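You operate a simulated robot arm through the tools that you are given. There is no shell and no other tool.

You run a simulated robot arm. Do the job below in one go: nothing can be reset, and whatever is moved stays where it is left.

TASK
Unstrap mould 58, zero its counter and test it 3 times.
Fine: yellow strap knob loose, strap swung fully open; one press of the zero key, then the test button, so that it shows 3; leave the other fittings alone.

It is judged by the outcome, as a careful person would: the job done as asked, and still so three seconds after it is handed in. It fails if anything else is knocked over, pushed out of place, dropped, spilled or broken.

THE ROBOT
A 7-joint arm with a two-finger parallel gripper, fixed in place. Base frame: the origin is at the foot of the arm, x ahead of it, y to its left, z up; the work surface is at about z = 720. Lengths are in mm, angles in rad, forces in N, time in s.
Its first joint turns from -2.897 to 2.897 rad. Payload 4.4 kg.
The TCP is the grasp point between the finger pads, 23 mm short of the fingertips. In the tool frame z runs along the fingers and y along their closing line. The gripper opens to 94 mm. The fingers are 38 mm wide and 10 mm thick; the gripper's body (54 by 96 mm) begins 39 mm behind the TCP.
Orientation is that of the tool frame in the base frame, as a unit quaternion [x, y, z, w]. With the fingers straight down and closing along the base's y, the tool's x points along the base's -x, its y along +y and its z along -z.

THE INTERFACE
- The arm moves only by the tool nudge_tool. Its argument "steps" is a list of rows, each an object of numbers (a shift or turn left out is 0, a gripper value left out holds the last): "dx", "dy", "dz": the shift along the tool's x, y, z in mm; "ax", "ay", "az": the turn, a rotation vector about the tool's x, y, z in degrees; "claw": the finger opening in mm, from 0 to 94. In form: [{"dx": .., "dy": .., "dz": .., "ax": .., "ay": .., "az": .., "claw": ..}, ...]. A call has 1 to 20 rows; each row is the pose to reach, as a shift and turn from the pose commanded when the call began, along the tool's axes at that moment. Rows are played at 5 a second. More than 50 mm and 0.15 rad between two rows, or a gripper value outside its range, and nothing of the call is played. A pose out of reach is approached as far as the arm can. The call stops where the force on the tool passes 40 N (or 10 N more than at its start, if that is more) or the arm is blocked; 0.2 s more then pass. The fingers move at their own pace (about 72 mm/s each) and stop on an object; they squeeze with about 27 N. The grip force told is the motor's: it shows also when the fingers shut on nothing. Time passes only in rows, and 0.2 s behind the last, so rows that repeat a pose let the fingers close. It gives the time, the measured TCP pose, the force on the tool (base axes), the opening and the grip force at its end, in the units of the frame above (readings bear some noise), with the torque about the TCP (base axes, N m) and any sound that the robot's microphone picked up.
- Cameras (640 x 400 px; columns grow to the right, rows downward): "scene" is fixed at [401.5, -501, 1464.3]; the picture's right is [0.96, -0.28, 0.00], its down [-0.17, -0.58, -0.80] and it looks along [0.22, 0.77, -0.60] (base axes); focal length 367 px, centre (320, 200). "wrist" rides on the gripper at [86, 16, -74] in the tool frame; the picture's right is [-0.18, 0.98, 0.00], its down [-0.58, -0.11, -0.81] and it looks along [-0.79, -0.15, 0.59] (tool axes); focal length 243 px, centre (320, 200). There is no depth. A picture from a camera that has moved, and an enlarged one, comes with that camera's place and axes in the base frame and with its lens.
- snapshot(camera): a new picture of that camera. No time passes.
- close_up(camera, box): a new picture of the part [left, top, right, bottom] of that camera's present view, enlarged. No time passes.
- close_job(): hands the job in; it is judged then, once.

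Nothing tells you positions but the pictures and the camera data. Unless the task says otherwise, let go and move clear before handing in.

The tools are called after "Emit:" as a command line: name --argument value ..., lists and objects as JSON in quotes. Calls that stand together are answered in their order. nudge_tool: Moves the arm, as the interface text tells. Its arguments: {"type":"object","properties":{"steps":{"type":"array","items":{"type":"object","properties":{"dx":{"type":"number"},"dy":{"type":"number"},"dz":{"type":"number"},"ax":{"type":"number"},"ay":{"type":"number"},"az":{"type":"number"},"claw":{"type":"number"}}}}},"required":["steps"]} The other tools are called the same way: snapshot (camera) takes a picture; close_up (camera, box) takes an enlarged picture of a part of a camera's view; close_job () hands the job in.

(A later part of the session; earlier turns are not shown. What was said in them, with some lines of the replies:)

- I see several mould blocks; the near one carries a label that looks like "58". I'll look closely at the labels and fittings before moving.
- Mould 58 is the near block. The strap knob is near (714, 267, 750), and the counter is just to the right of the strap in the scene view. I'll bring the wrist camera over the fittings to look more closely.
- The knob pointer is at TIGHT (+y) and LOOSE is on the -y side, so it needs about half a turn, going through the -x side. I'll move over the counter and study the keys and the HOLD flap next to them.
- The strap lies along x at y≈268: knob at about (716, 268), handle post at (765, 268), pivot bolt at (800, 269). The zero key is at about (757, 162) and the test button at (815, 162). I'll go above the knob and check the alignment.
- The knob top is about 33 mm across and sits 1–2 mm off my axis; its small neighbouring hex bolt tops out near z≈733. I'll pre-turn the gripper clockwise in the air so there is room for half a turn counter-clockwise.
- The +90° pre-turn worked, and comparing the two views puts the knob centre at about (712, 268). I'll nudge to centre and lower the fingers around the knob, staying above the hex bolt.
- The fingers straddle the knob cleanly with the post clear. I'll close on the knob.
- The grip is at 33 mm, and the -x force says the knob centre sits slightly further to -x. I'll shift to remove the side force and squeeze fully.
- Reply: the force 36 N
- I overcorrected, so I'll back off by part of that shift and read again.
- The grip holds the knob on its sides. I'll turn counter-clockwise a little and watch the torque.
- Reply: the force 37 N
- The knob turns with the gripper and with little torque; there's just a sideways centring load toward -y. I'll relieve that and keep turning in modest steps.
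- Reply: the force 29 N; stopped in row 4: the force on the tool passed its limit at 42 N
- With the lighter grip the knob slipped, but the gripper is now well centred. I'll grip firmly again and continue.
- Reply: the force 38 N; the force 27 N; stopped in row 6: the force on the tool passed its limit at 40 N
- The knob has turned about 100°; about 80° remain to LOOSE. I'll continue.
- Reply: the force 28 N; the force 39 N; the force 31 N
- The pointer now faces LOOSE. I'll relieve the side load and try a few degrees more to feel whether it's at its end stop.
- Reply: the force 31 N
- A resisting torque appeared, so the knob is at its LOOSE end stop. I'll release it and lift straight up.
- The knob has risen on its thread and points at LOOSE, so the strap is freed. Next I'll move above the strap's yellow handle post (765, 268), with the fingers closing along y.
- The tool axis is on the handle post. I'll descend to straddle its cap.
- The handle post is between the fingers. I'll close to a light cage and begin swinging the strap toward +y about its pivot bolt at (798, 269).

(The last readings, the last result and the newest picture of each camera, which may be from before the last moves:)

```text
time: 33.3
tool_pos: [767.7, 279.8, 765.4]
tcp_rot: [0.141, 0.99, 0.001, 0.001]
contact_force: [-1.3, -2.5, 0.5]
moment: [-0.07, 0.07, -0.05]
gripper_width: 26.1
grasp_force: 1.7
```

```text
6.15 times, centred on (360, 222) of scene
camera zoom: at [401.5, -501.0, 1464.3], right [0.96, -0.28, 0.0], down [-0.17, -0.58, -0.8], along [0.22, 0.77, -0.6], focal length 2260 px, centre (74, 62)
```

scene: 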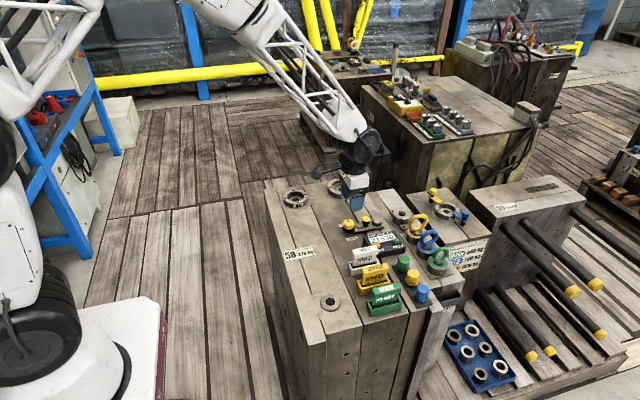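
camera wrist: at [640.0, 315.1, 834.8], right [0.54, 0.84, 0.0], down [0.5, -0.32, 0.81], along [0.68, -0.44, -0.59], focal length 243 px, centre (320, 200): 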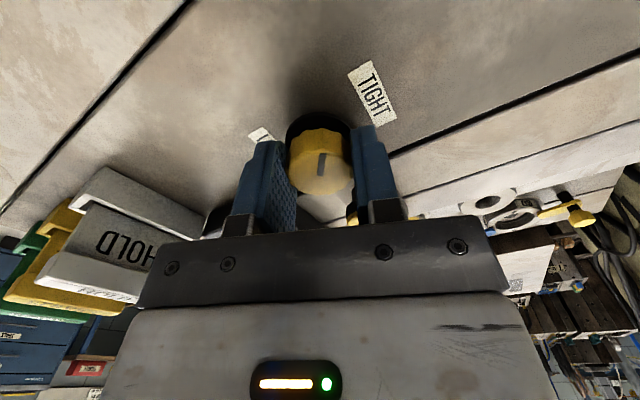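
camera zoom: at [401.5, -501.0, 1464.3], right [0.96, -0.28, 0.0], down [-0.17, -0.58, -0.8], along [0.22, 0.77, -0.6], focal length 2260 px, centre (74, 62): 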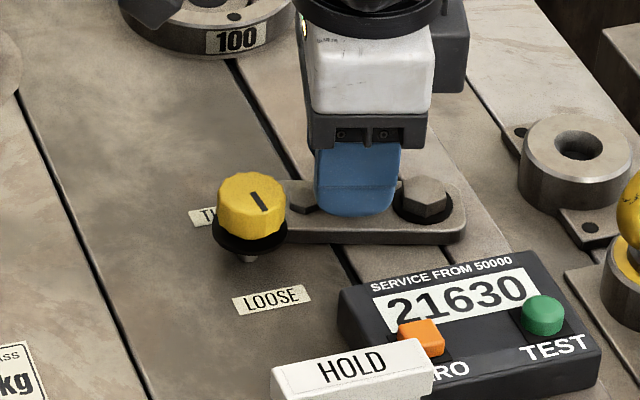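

The strap swings freely. I'll continue along the arc.

Emit:
nudge_tool --steps '[{"dx": -0.18, "dy": 3.45, "az": 6}, {"dx": -0.72, "dy": 6.86, "az": 12}, {"dx": -1.62, "dy": 10.2, "az": 18}, {"dx": -2.85, "dy": 13.42, "az": 24}, {"dx": -4.42, "dy": 16.5, "az": 30}, {"dx": -6.3, "dy": 19.4, "az": 36}, {"dx": -8.48, "dy": 22.08, "az": 42}, {"dx": -10.92, "dy": 24.52, "az": 48}, {"dx": -13.6, "dy": 26.7, "az": 54}, {"dx": -16.5, "dy": 28.58, "az": 60}]'

Emit:
close_up --camera "wrist" --box '[200, 60, 440, 210]'

Emit:
close_up --camera "scene" --box '[310, 190, 410, 255]'

```text
time: 35.5
tool_pos: [791.4, 302.3, 765.2]
tcp_rot: [0.618, 0.787, 0.001, 0.001]
contact_force: [-2.7, 0.7, -0.1]
moment: [0.01, 0.07, 0.01]
gripper_width: 25.9
grasp_force: 1.2
```

```text
2.67 times, centred on (320, 135) of wrist
camera zoom: at [787.7, 389.6, 838.4], right [1.0, 0.06, 0.0], down [0.03, -0.59, 0.81], along [0.05, -0.8, -0.59], focal length 647 px, centre (320, 373)
```

zoom: 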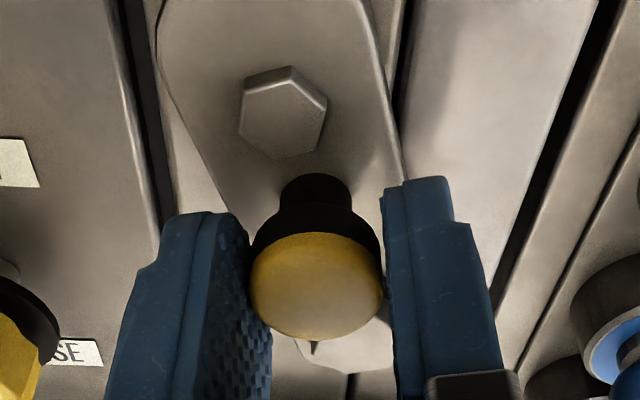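

```text
6.15 times, centred on (360, 222) of scene
camera zoom: at [401.5, -501.0, 1464.3], right [0.96, -0.28, 0.0], down [-0.17, -0.58, -0.8], along [0.22, 0.77, -0.6], focal length 2260 px, centre (74, 62)
```

zoom: 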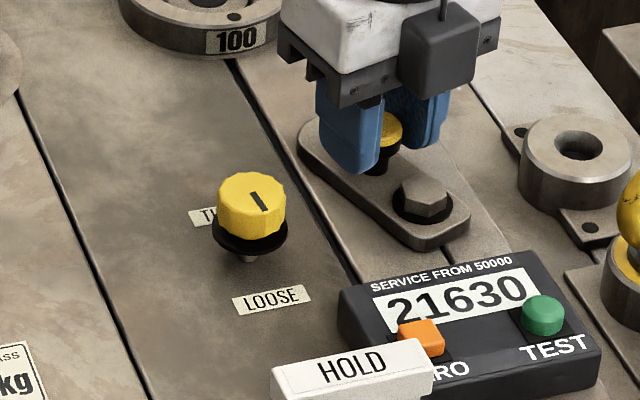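

Emit:
nudge_tool --steps '[{"dx": -0.13, "dy": 2.88, "az": 5}, {"dx": -0.5, "dy": 5.73, "az": 10}, {"dx": -1.12, "dy": 8.54, "az": 15}, {"dx": -1.99, "dy": 11.29, "az": 20}]'

Emit:
close_up --camera "scene" --box '[310, 190, 410, 255]'

```text
time: 36.5
tool_pos: [803.1, 302.1, 764.9]
tcp_rot: [0.744, 0.668, 0.001, 0.001]
contact_force: [-3.0, 1.3, -1.1]
moment: [0.03, 0.05, 0.01]
gripper_width: 26.8
grasp_force: 1.5
```

```text
6.15 times, centred on (360, 222) of scene
camera zoom: at [401.5, -501.0, 1464.3], right [0.96, -0.28, 0.0], down [-0.17, -0.58, -0.8], along [0.22, 0.77, -0.6], focal length 2260 px, centre (74, 62)
```

zoom: 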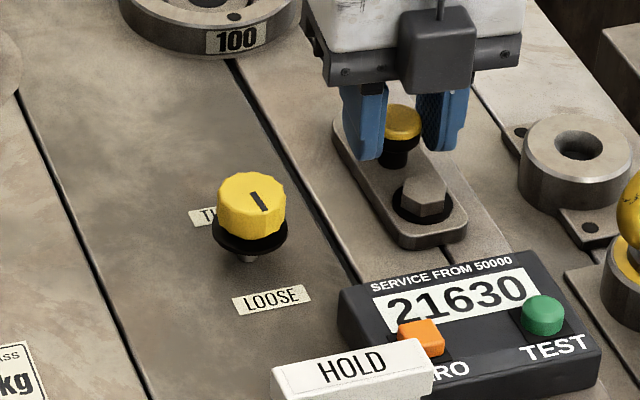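

No stop felt yet at about 96°. I'll continue carefully.

Emit:
nudge_tool --steps '[{"dx": -0.13, "dy": 2.88, "az": 5}, {"dx": -0.5, "dy": 5.73, "az": 10}, {"dx": -1.12, "dy": 8.54, "az": 15}, {"dx": -1.99, "dy": 11.29, "az": 20}]'

Emit:
close_up --camera "scene" --box '[310, 190, 410, 255]'

Emit:
close_up --camera "wrist" --box '[200, 60, 440, 210]'

```text
time: 37.4
tool_pos: [809.3, 301.2, 762.9]
tcp_rot: [0.833, 0.553, -0.002, -0.002]
contact_force: [-29.3, 11.7, 10.1]
moment: [-0.11, 0.62, 0.0]
gripper_width: 39.1
grasp_force: 16.7
stopped in row 4: the force on the tool passed its limit at 42 N (the readings are from after the stop); the commanded pose is now the measured one
```

```text
6.15 times, centred on (360, 222) of scene
camera zoom: at [401.5, -501.0, 1464.3], right [0.96, -0.28, 0.0], down [-0.17, -0.58, -0.8], along [0.22, 0.77, -0.6], focal length 2260 px, centre (74, 62)
```

zoom: 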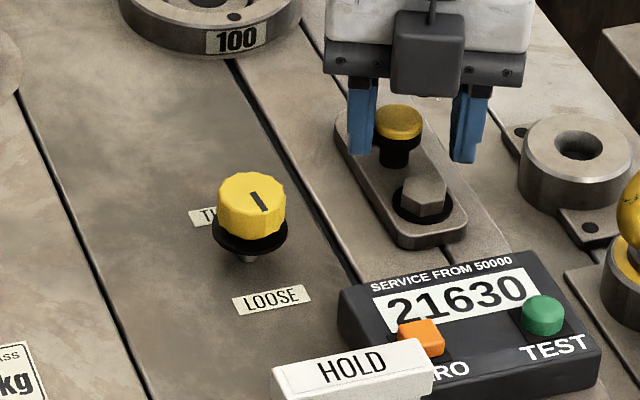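

```text
2.67 times, centred on (320, 135) of wrist
camera zoom: at [859.1, 374.4, 836.1], right [0.83, -0.55, 0.0], down [-0.32, -0.49, 0.81], along [-0.45, -0.67, -0.59], focal length 647 px, centre (320, 373)
```

zoom: 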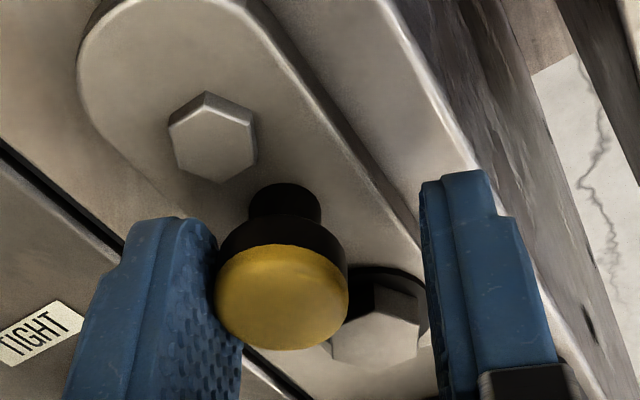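

The strap hit its end stop at about 97° (the post stopped moving and spread the fingers). I'll open the fingers, ease off, lift clear and check that it stays open.

Emit:
nudge_tool --steps '[{"claw": 50}, {"claw": 50, "dy": -1}, {"dy": -1, "dz": -15}, {"dy": -1, "dz": -45}, {"dy": -1, "dz": -85}, {"dy": -1, "dz": -85}]'

Emit:
close_up --camera "scene" --box '[310, 190, 410, 255]'

Emit:
snapshot --camera "wrist"

```text
time: 38.8
tool_pos: [809.6, 300.8, 845.7]
tcp_rot: [0.833, 0.553, -0.001, 0.0]
contact_force: [-0.3, 0.4, -1.1]
moment: [0.01, -0.03, 0.03]
gripper_width: 50.1
grasp_force: 0.1
```

```text
6.15 times, centred on (360, 222) of scene
camera zoom: at [401.5, -501.0, 1464.3], right [0.96, -0.28, 0.0], down [-0.17, -0.58, -0.8], along [0.22, 0.77, -0.6], focal length 2260 px, centre (74, 62)
```

zoom: 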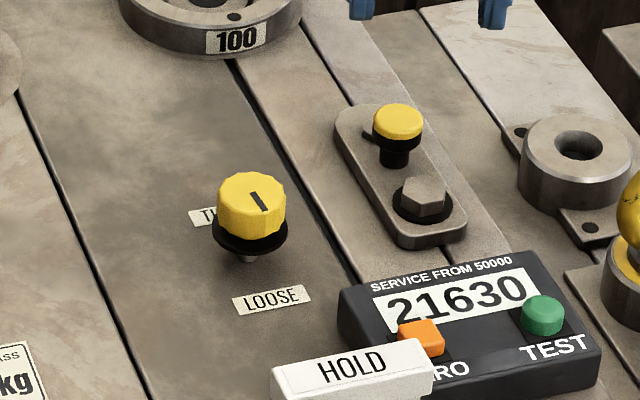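

```text
taken
camera wrist: at [858.8, 373.8, 919.7], right [0.83, -0.55, 0.0], down [-0.32, -0.49, 0.81], along [-0.45, -0.67, -0.59], focal length 243 px, centre (320, 200)
```

wrist: 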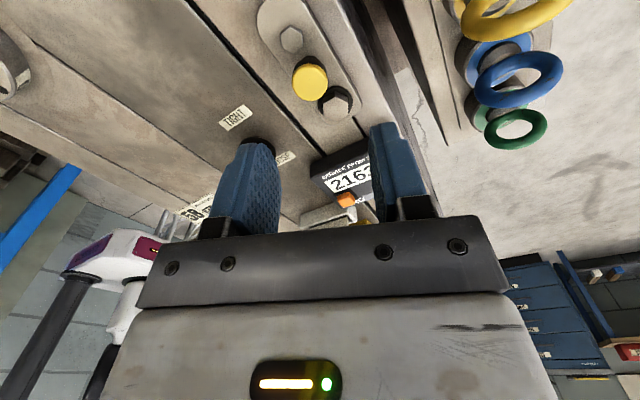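

The strap stays open at its stop and the knob is at LOOSE. Next I'll close the fingers and move above the orange ZERO key at about (757, 162).

Emit:
nudge_tool --steps '[{"dx": -10, "dy": 0.4, "az": -8}, {"dx": -20, "dy": 0.8, "az": -16}, {"dx": -30, "dy": 1.2, "az": -24}, {"dx": -40, "dy": 1.6, "az": -32, "claw": 0}, {"dx": -50, "dy": 2, "az": -40}, {"dx": -60, "dy": 2.4, "az": -48}, {"dx": -70, "dy": 2.8, "az": -56}, {"dx": -80, "dy": 3.2, "az": -64}, {"dx": -90, "dy": 3.6, "az": -72}, {"dx": -100, "dy": 4, "az": -80}, {"dx": -115, "dy": 4.4, "az": -88}, {"dx": -130, "dy": 4.8, "az": -96}, {"dx": -140, "dy": 5.1, "az": -104}, {"dx": -148.5, "dy": 5.4, "az": -112}, {"dx": -148.5, "dy": 5.4, "az": -112.8}, {"dx": -148.5, "dy": 5.4, "az": -112.8}]'

Emit:
snapshot --camera "wrist"

Emit:
close_up --camera "wrist" --box '[240, 20, 400, 120]'

Emit:
close_up --camera "scene" --box '[330, 200, 430, 265]'

```text
time: 42.2
tool_pos: [755.9, 161.7, 847.5]
tcp_rot: [0.001, 1.0, 0.0, -0.001]
contact_force: [-0.6, 0.2, 0.0]
moment: [0.02, 0.0, 0.02]
gripper_width: 0.2
grasp_force: 26.9
```

```text
taken
camera wrist: at [671.5, 177.9, 922.4], right [0.18, 0.98, 0.0], down [0.58, -0.11, 0.81], along [0.79, -0.15, -0.59], focal length 243 px, centre (320, 200)
```

wrist: 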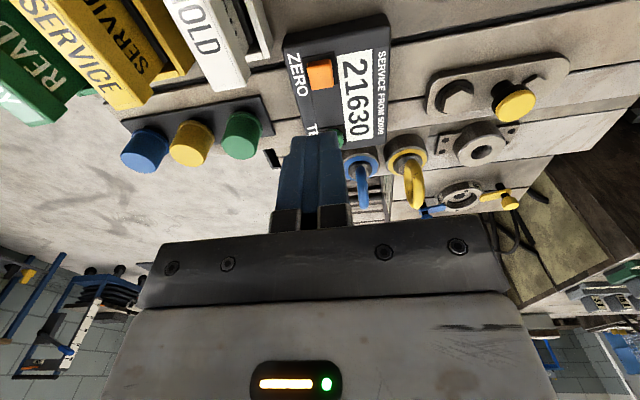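

```text
4.00 times, centred on (320, 70) of wrist
camera zoom: at [671.5, 177.9, 922.4], right [0.18, 0.98, 0.0], down [0.58, -0.11, 0.81], along [0.79, -0.15, -0.59], focal length 970 px, centre (320, 720)
```

zoom: 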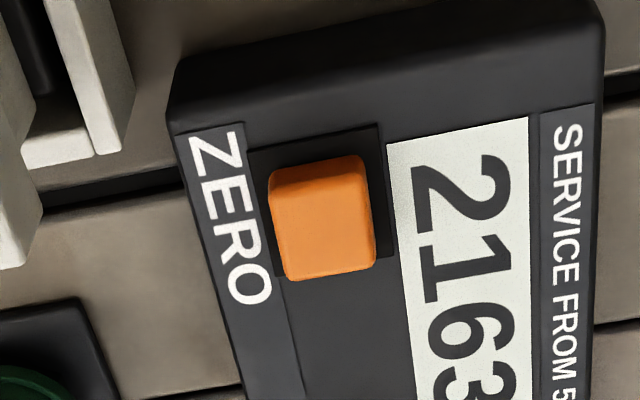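

```text
6.15 times, centred on (380, 232) of scene
camera zoom: at [401.5, -501.0, 1464.3], right [0.96, -0.28, 0.0], down [-0.17, -0.58, -0.8], along [0.22, 0.77, -0.6], focal length 2260 px, centre (-49, 0)
```

zoom: 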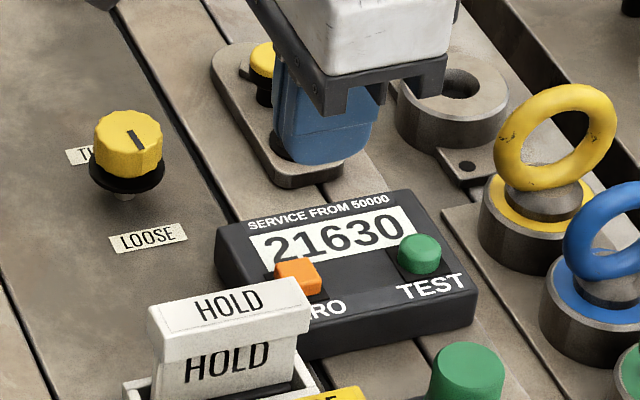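

The ZERO key is 2 mm or so further in +x and +y than my axis. I'll centre and lower to just above it.

Emit:
nudge_tool --steps '[{"dx": -2, "dy": 1.8, "dz": 25}, {"dx": -2, "dy": 1.8, "dz": 50}, {"dx": -2, "dy": 1.8, "dz": 65}, {"dx": -2, "dy": 1.8, "dz": 70}, {"dx": -2, "dy": 1.8, "dz": 70}]'

Emit:
close_up --camera "scene" --box '[350, 210, 420, 255]'

Emit:
close_up --camera "wrist" --box '[200, 60, 440, 210]'

```text
time: 43.4
tool_pos: [759.3, 164.9, 777.9]
tcp_rot: [0.001, 1.0, 0.0, -0.001]
contact_force: [-0.2, -0.1, -0.1]
moment: [-0.04, 0.0, 0.03]
gripper_width: 0.0
grasp_force: 26.9
```

```text
8.89 times, centred on (385, 232) of scene
camera zoom: at [401.5, -501.0, 1464.3], right [0.96, -0.28, 0.0], down [-0.17, -0.58, -0.8], along [0.22, 0.77, -0.6], focal length 3265 px, centre (-258, -89)
```

zoom: 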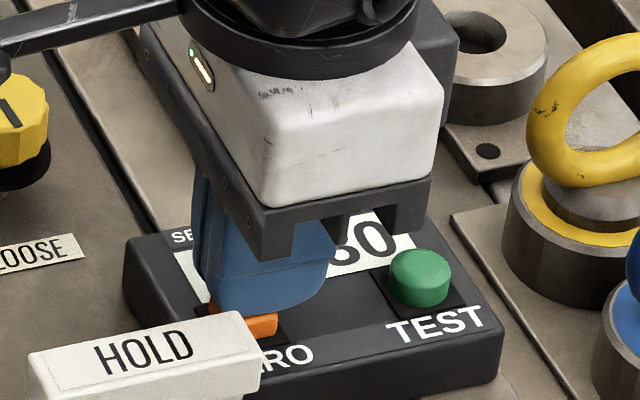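

```text
2.67 times, centred on (320, 135) of wrist
camera zoom: at [674.3, 180.9, 851.5], right [0.19, 0.98, 0.0], down [0.58, -0.11, 0.81], along [0.79, -0.15, -0.59], focal length 647 px, centre (320, 373)
```

zoom: 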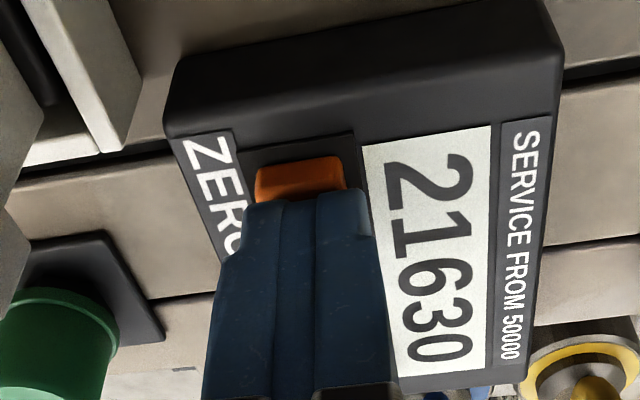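

The closed fingertips sit over the ZERO key. I'll press straight down once and watch the force.

Emit:
nudge_tool --steps '[{"dz": 2}, {"dz": 4}, {"dz": 5}, {"dz": 6}, {"dz": 7}, {"dz": 8}]'

Emit:
close_up --camera "wrist" --box '[200, 60, 440, 210]'

```text
time: 44.8
tool_pos: [760.4, 162.5, 771.5]
tcp_rot: [0.001, 1.0, 0.0, 0.0]
contact_force: [4.9, -2.6, 10.6]
moment: [-0.06, -0.06, -0.02]
gripper_width: 0.1
grasp_force: 27.1
heard: click
```

```text
2.67 times, centred on (320, 135) of wrist
camera zoom: at [674.3, 179.2, 844.9], right [0.19, 0.98, 0.0], down [0.58, -0.11, 0.81], along [0.79, -0.15, -0.59], focal length 647 px, centre (320, 373)
```

zoom: 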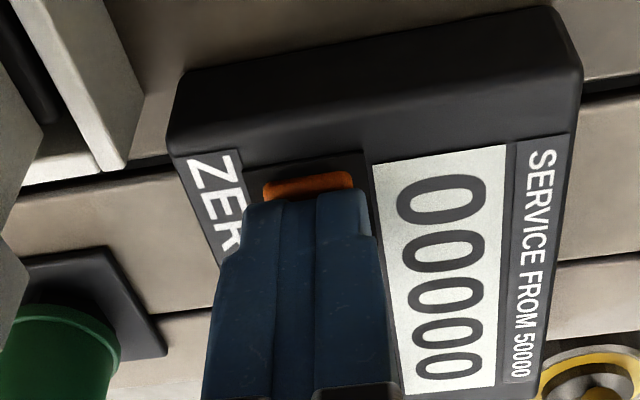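

It clicked and the counter reads 00000. I'll lift straight off and look at the TEST button.

Emit:
nudge_tool --steps '[{"dz": -10}, {"dz": -30}, {"dz": -60}, {"dx": -20, "dz": -70}, {"dx": -45, "dz": -70}, {"dx": -45, "dz": -70}]'

Emit:
snapshot --camera "wrist"

Emit:
close_up --camera "wrist" --box '[240, 20, 400, 120]'

Emit:
close_up --camera "scene" --box '[350, 190, 470, 270]'

```text
time: 46.2
tool_pos: [803.2, 161.4, 839.9]
tcp_rot: [0.001, 1.0, -0.001, 0.0]
contact_force: [-0.1, 0.6, -0.8]
moment: [-0.02, 0.02, 0.04]
gripper_width: 0.0
grasp_force: 26.9
```

```text
taken
camera wrist: at [717.4, 176.2, 913.8], right [0.19, 0.98, 0.0], down [0.58, -0.11, 0.81], along [0.79, -0.15, -0.59], focal length 243 px, centre (320, 200)
```

wrist: 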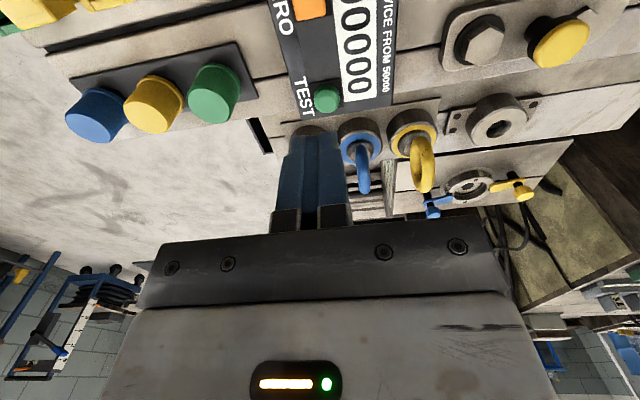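

```text
4.00 times, centred on (320, 70) of wrist
camera zoom: at [717.4, 176.2, 913.8], right [0.19, 0.98, 0.0], down [0.58, -0.11, 0.81], along [0.79, -0.15, -0.59], focal length 970 px, centre (320, 720)
```

zoom: 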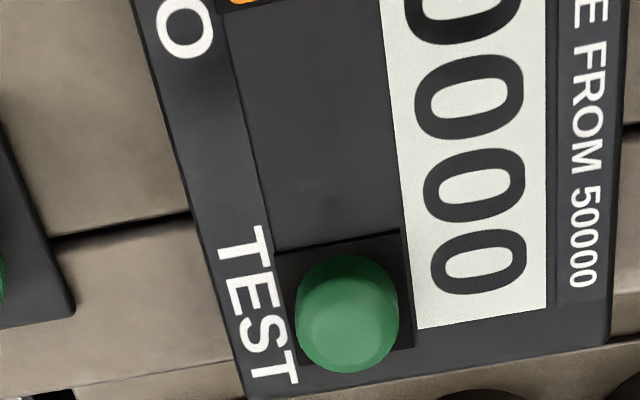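

```text
5.00 times, centred on (410, 230) of scene
camera zoom: at [401.5, -501.0, 1464.3], right [0.96, -0.28, 0.0], down [-0.17, -0.58, -0.8], along [0.22, 0.77, -0.6], focal length 1836 px, centre (-130, 50)
```

zoom: 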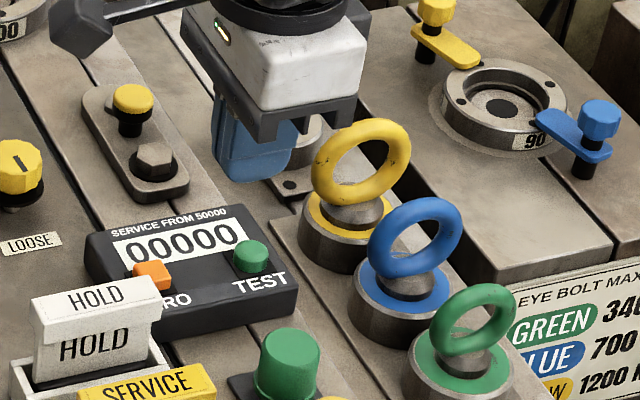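

The counter reads 00000, and triangulation shows the eye bolts stand on a lower step, well clear. I'll move over the TEST button at about (818, 164) and lower to just above it.

Emit:
nudge_tool --steps '[{"dx": -14, "dy": 2.5}, {"dx": -14, "dy": 2.5, "dz": 30}, {"dx": -14, "dy": 2.5, "dz": 52}, {"dx": -14, "dy": 2.5, "dz": 60}, {"dx": -14, "dy": 2.5, "dz": 60}]'

Emit:
close_up --camera "wrist" --box '[200, 60, 440, 210]'

Emit:
close_up --camera "scene" --box '[350, 210, 420, 255]'

```text
time: 47.4
tool_pos: [817.3, 165.2, 780.4]
tcp_rot: [0.001, 1.0, 0.0, -0.001]
contact_force: [-0.8, -0.5, -0.6]
moment: [-0.02, -0.01, -0.04]
gripper_width: 0.0
grasp_force: 27.7
```

```text
2.67 times, centred on (320, 135) of wrist
camera zoom: at [732.7, 180.8, 853.9], right [0.19, 0.98, 0.0], down [0.58, -0.11, 0.81], along [0.79, -0.15, -0.59], focal length 647 px, centre (320, 373)
```

zoom: 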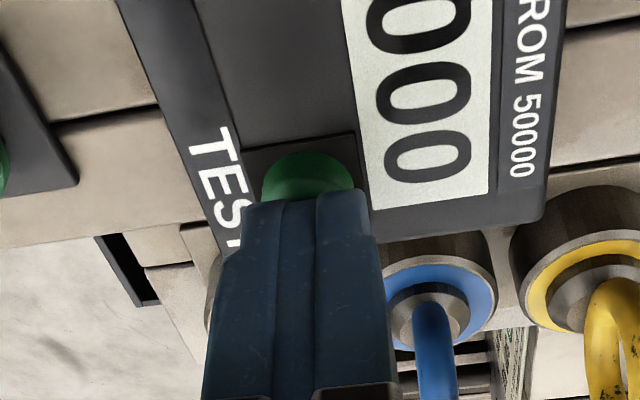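

```text
8.89 times, centred on (385, 232) of scene
camera zoom: at [401.5, -501.0, 1464.3], right [0.96, -0.28, 0.0], down [-0.17, -0.58, -0.8], along [0.22, 0.77, -0.6], focal length 3265 px, centre (-258, -89)
```

zoom: 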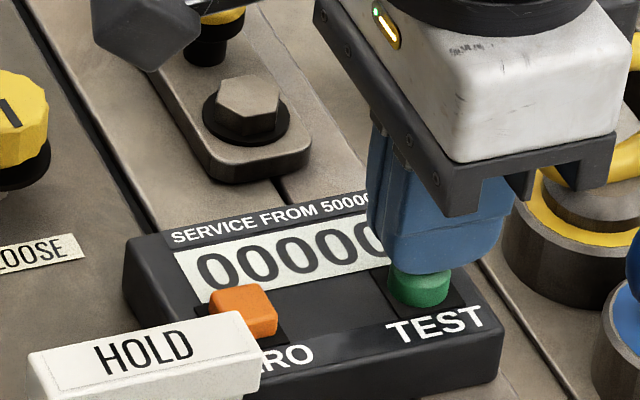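

The fingertips are right above the TEST button. I'll press once, come back up and check the count.

Emit:
nudge_tool --steps '[{"dz": 3}, {"dz": 5}, {"dz": 6}, {"dz": 7}, {"dz": 8}, {"dz": 9}, {"dz": 10}]'

Emit:
close_up --camera "wrist" --box '[200, 60, 440, 210]'

```text
time: 49.0
tool_pos: [818.5, 165.0, 770.3]
tcp_rot: [0.001, 1.0, -0.001, -0.001]
contact_force: [-0.8, -4.0, 13.0]
moment: [-0.12, 0.04, -0.01]
gripper_width: 0.0
grasp_force: 27.1
heard: click
```

```text
2.67 times, centred on (320, 135) of wrist
camera zoom: at [732.7, 181.9, 845.1], right [0.19, 0.98, 0.0], down [0.58, -0.11, 0.81], along [0.79, -0.15, -0.59], focal length 647 px, centre (320, 373)
```

zoom: 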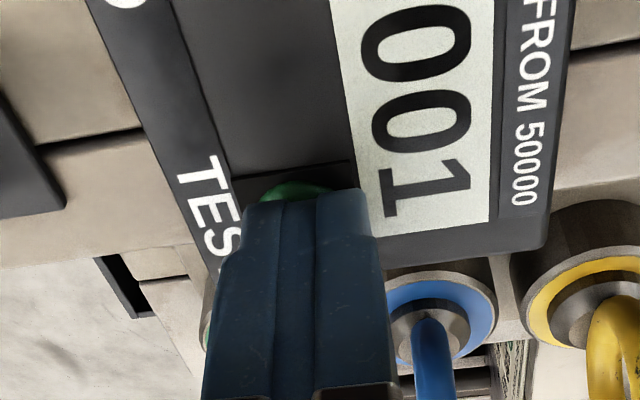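

It shows ...001 after one click. I'll release fully and press a second time.

Emit:
nudge_tool --steps '[{"dz": -4}, {"dz": -10}, {"dz": -12}, {"dz": -12}]'

Emit:
nudge_tool --steps '[{"dz": 5}, {"dz": 7}, {"dz": 8}, {"dz": 9}, {"dz": 10}, {"dz": 11}, {"dz": 12}]'

Emit:
close_up --camera "wrist" --box '[200, 60, 440, 210]'

```text
time: 50.0
tool_pos: [819.3, 166.7, 783.3]
tcp_rot: [0.001, 1.0, -0.001, -0.001]
contact_force: [-0.1, -0.5, -0.4]
moment: [0.01, 0.03, -0.01]
gripper_width: 0.2
grasp_force: 26.5
```

```text
time: 51.6
tool_pos: [819.0, 164.6, 770.8]
tcp_rot: [0.001, 1.0, 0.0, 0.0]
contact_force: [1.7, 1.2, 13.8]
moment: [0.01, -0.01, 0.02]
gripper_width: 0.1
grasp_force: 26.9
heard: click
```

```text
2.67 times, centred on (320, 135) of wrist
camera zoom: at [733.0, 182.0, 844.8], right [0.19, 0.98, 0.0], down [0.58, -0.11, 0.81], along [0.79, -0.15, -0.59], focal length 647 px, centre (320, 373)
```

zoom: 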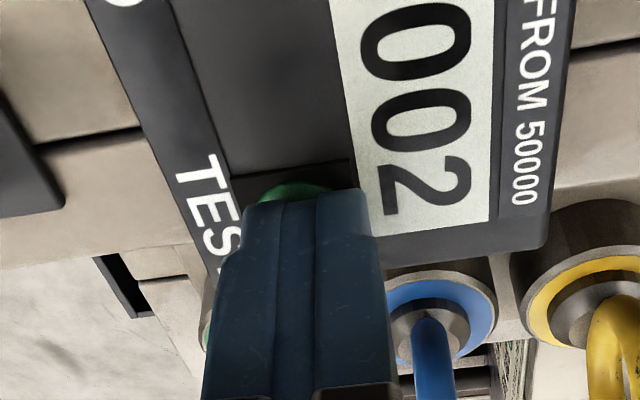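

It shows ...002. I'll do the third press the same way, then check.

Emit:
nudge_tool --steps '[{"dz": -4}, {"dz": -10}, {"dz": -12}, {"dz": -12}]'

Emit:
nudge_tool --steps '[{"dz": 5}, {"dz": 7}, {"dz": 8}, {"dz": 9}, {"dz": 10}, {"dz": 11}, {"dz": 12}]'

Emit:
close_up --camera "wrist" --box '[200, 60, 440, 210]'

```text
time: 52.6
tool_pos: [816.9, 166.2, 782.3]
tcp_rot: [0.0, 1.0, 0.0, -0.001]
contact_force: [-0.1, -0.1, 0.5]
moment: [0.03, 0.01, -0.01]
gripper_width: 0.1
grasp_force: 26.8
```

```text
time: 54.2
tool_pos: [819.2, 166.6, 770.1]
tcp_rot: [0.0, 1.0, 0.0, 0.0]
contact_force: [-2.7, 9.7, 15.2]
moment: [0.16, 0.12, -0.04]
gripper_width: 0.0
grasp_force: 27.0
heard: click
```

```text
2.67 times, centred on (320, 135) of wrist
camera zoom: at [733.6, 182.1, 844.6], right [0.19, 0.98, 0.0], down [0.58, -0.11, 0.81], along [0.79, -0.15, -0.59], focal length 647 px, centre (320, 373)
```

zoom: 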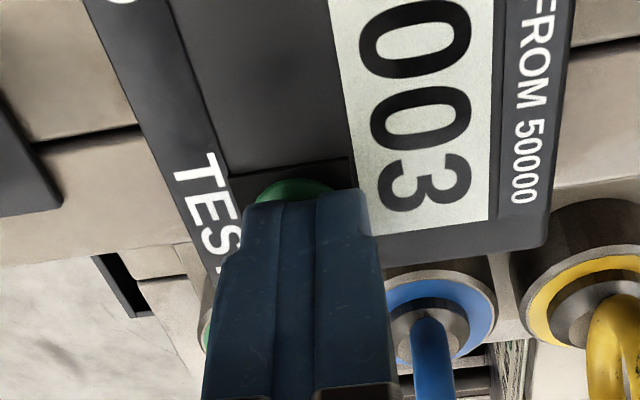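

The counter shows ...003. I'll lift straight up well clear and check everything over.

Emit:
nudge_tool --steps '[{"dz": -5}, {"dz": -20}, {"dz": -50}, {"dz": -95}, {"dz": -140}, {"dx": 40, "dz": -180}, {"dx": 80, "dz": -200}, {"dx": 120, "dz": -200}, {"dx": 120, "dz": -200}]'

Emit:
close_up --camera "scene" --box '[330, 200, 430, 265]'

Emit:
snapshot --camera "scene"

Emit:
close_up --camera "wrist" --box '[160, 0, 480, 200]'

```text
refused: row 6 steps farther than a row can; nothing moved
```

```text
6.15 times, centred on (380, 232) of scene
camera zoom: at [401.5, -501.0, 1464.3], right [0.96, -0.28, 0.0], down [-0.17, -0.58, -0.8], along [0.22, 0.77, -0.6], focal length 2260 px, centre (-49, 0)
```

zoom: 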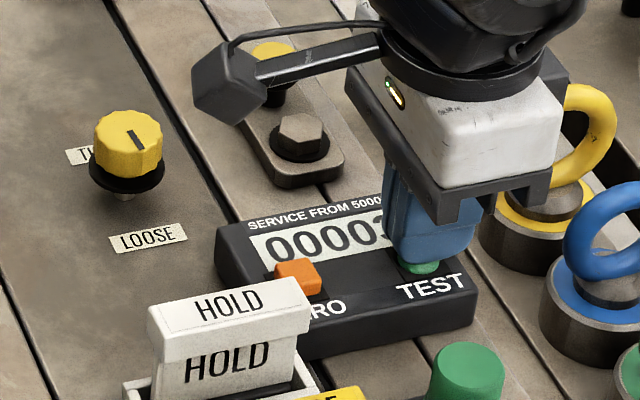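

```text
taken
```

scene: 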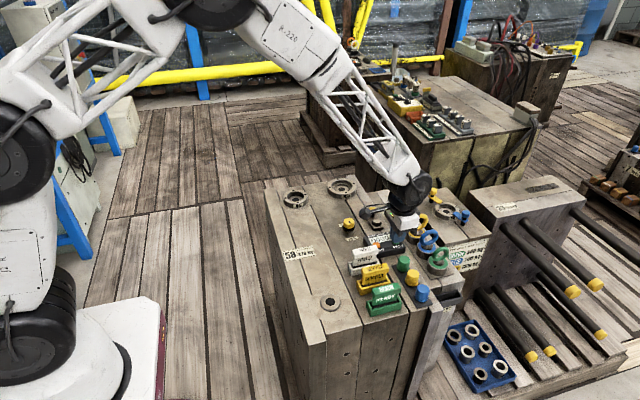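

```text
2.00 times, centred on (320, 100) of wrist
camera zoom: at [733.6, 182.1, 844.6], right [0.19, 0.98, 0.0], down [0.58, -0.11, 0.81], along [0.79, -0.15, -0.59], focal length 485 px, centre (320, 400)
```

zoom: 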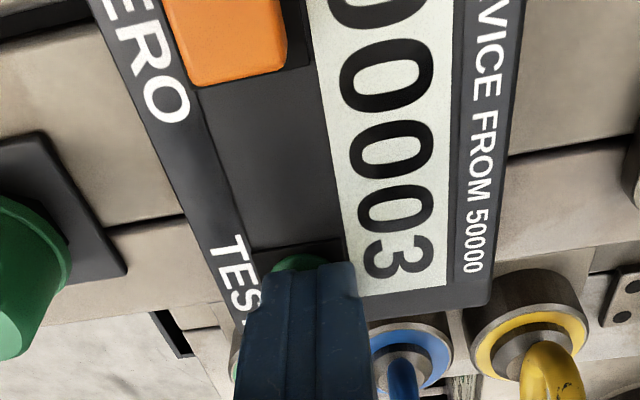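

The lift was refused because one step was too large, so the finger is still on the button and the counter still reads 3. I'll lift with smaller steps.

Emit:
nudge_tool --steps '[{"dz": -5}, {"dz": -20}, {"dz": -50}, {"dz": -90}, {"dz": -130}, {"dz": -170}, {"dx": 30, "dz": -190}, {"dx": 60, "dz": -200}, {"dx": 90, "dz": -200}, {"dx": 120, "dz": -200}, {"dx": 120, "dz": -200}]'

Emit:
close_up --camera "scene" --box '[330, 200, 430, 265]'

Emit:
snapshot --camera "scene"

Emit:
snapshot --camera "wrist"

```text
time: 56.6
tool_pos: [698.1, 165.8, 970.9]
tcp_rot: [0.001, 1.0, 0.001, 0.0]
contact_force: [-0.3, 0.7, -0.2]
moment: [0.0, 0.0, 0.0]
gripper_width: 0.0
grasp_force: 26.5
```

```text
6.15 times, centred on (380, 232) of scene
camera zoom: at [401.5, -501.0, 1464.3], right [0.96, -0.28, 0.0], down [-0.17, -0.58, -0.8], along [0.22, 0.77, -0.6], focal length 2260 px, centre (-49, 0)
```

zoom: 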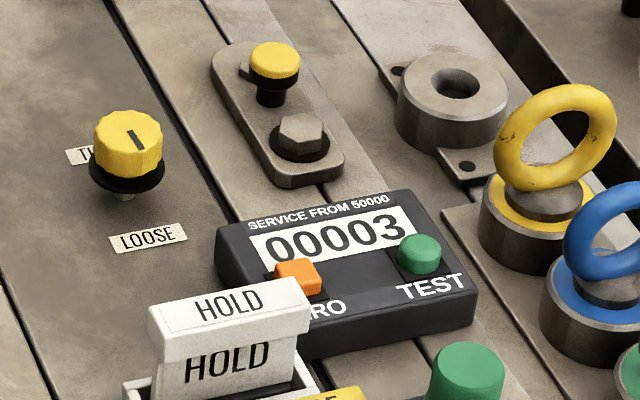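

```text
taken
```

scene: 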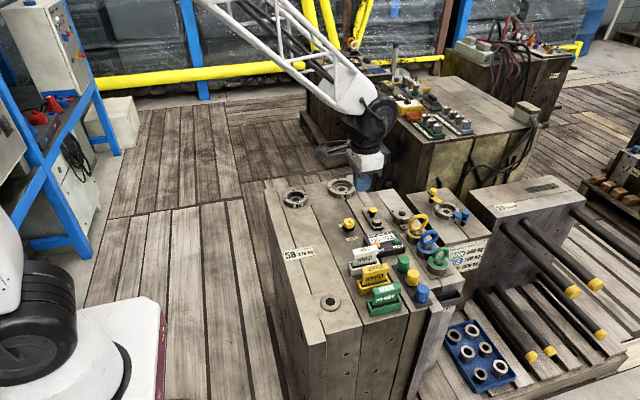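

```text
taken
camera wrist: at [612.3, 181.9, 1044.9], right [0.19, 0.98, 0.0], down [0.58, -0.11, 0.81], along [0.79, -0.15, -0.59], focal length 243 px, centre (320, 200)
```

wrist: 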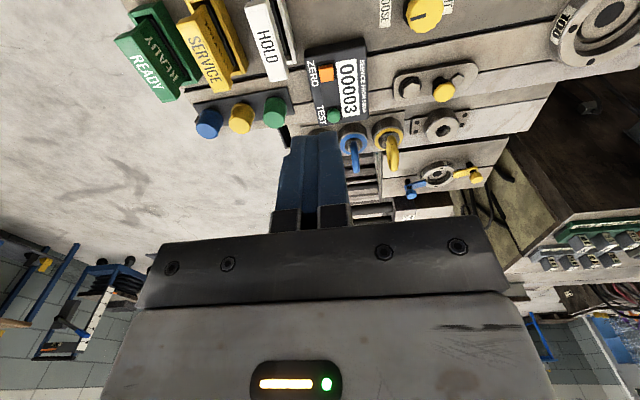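

The counter shows 00003, the knob points to LOOSE, the strap is at its open stop, and everything else looks as it was. The arm is clear, so I'm handing in.

Emit:
close_job

```text
The job is handed in.
```

I unstrapped mould 58, zeroed its counter and tested it three times, then handed the job in. I don't have the judge's result.

- **Strap knob:** I turned the yellow knob about half a turn, from TIGHT to its stop at LOOSE. It had risen on its thread.
- **Strap:** I swung it by its handle post until it hit its end stop, about 97° from where it started. It stayed there after I let go.
- **Counter:** One press of the zero key cleared it from 21630 to 00000. Three presses of the test button, each with one click, brought it to 00003.
- **Other fittings:** I touched nothing else, and in the last pictures they looked as they did at the start. The arm was lifted clear before I handed in.
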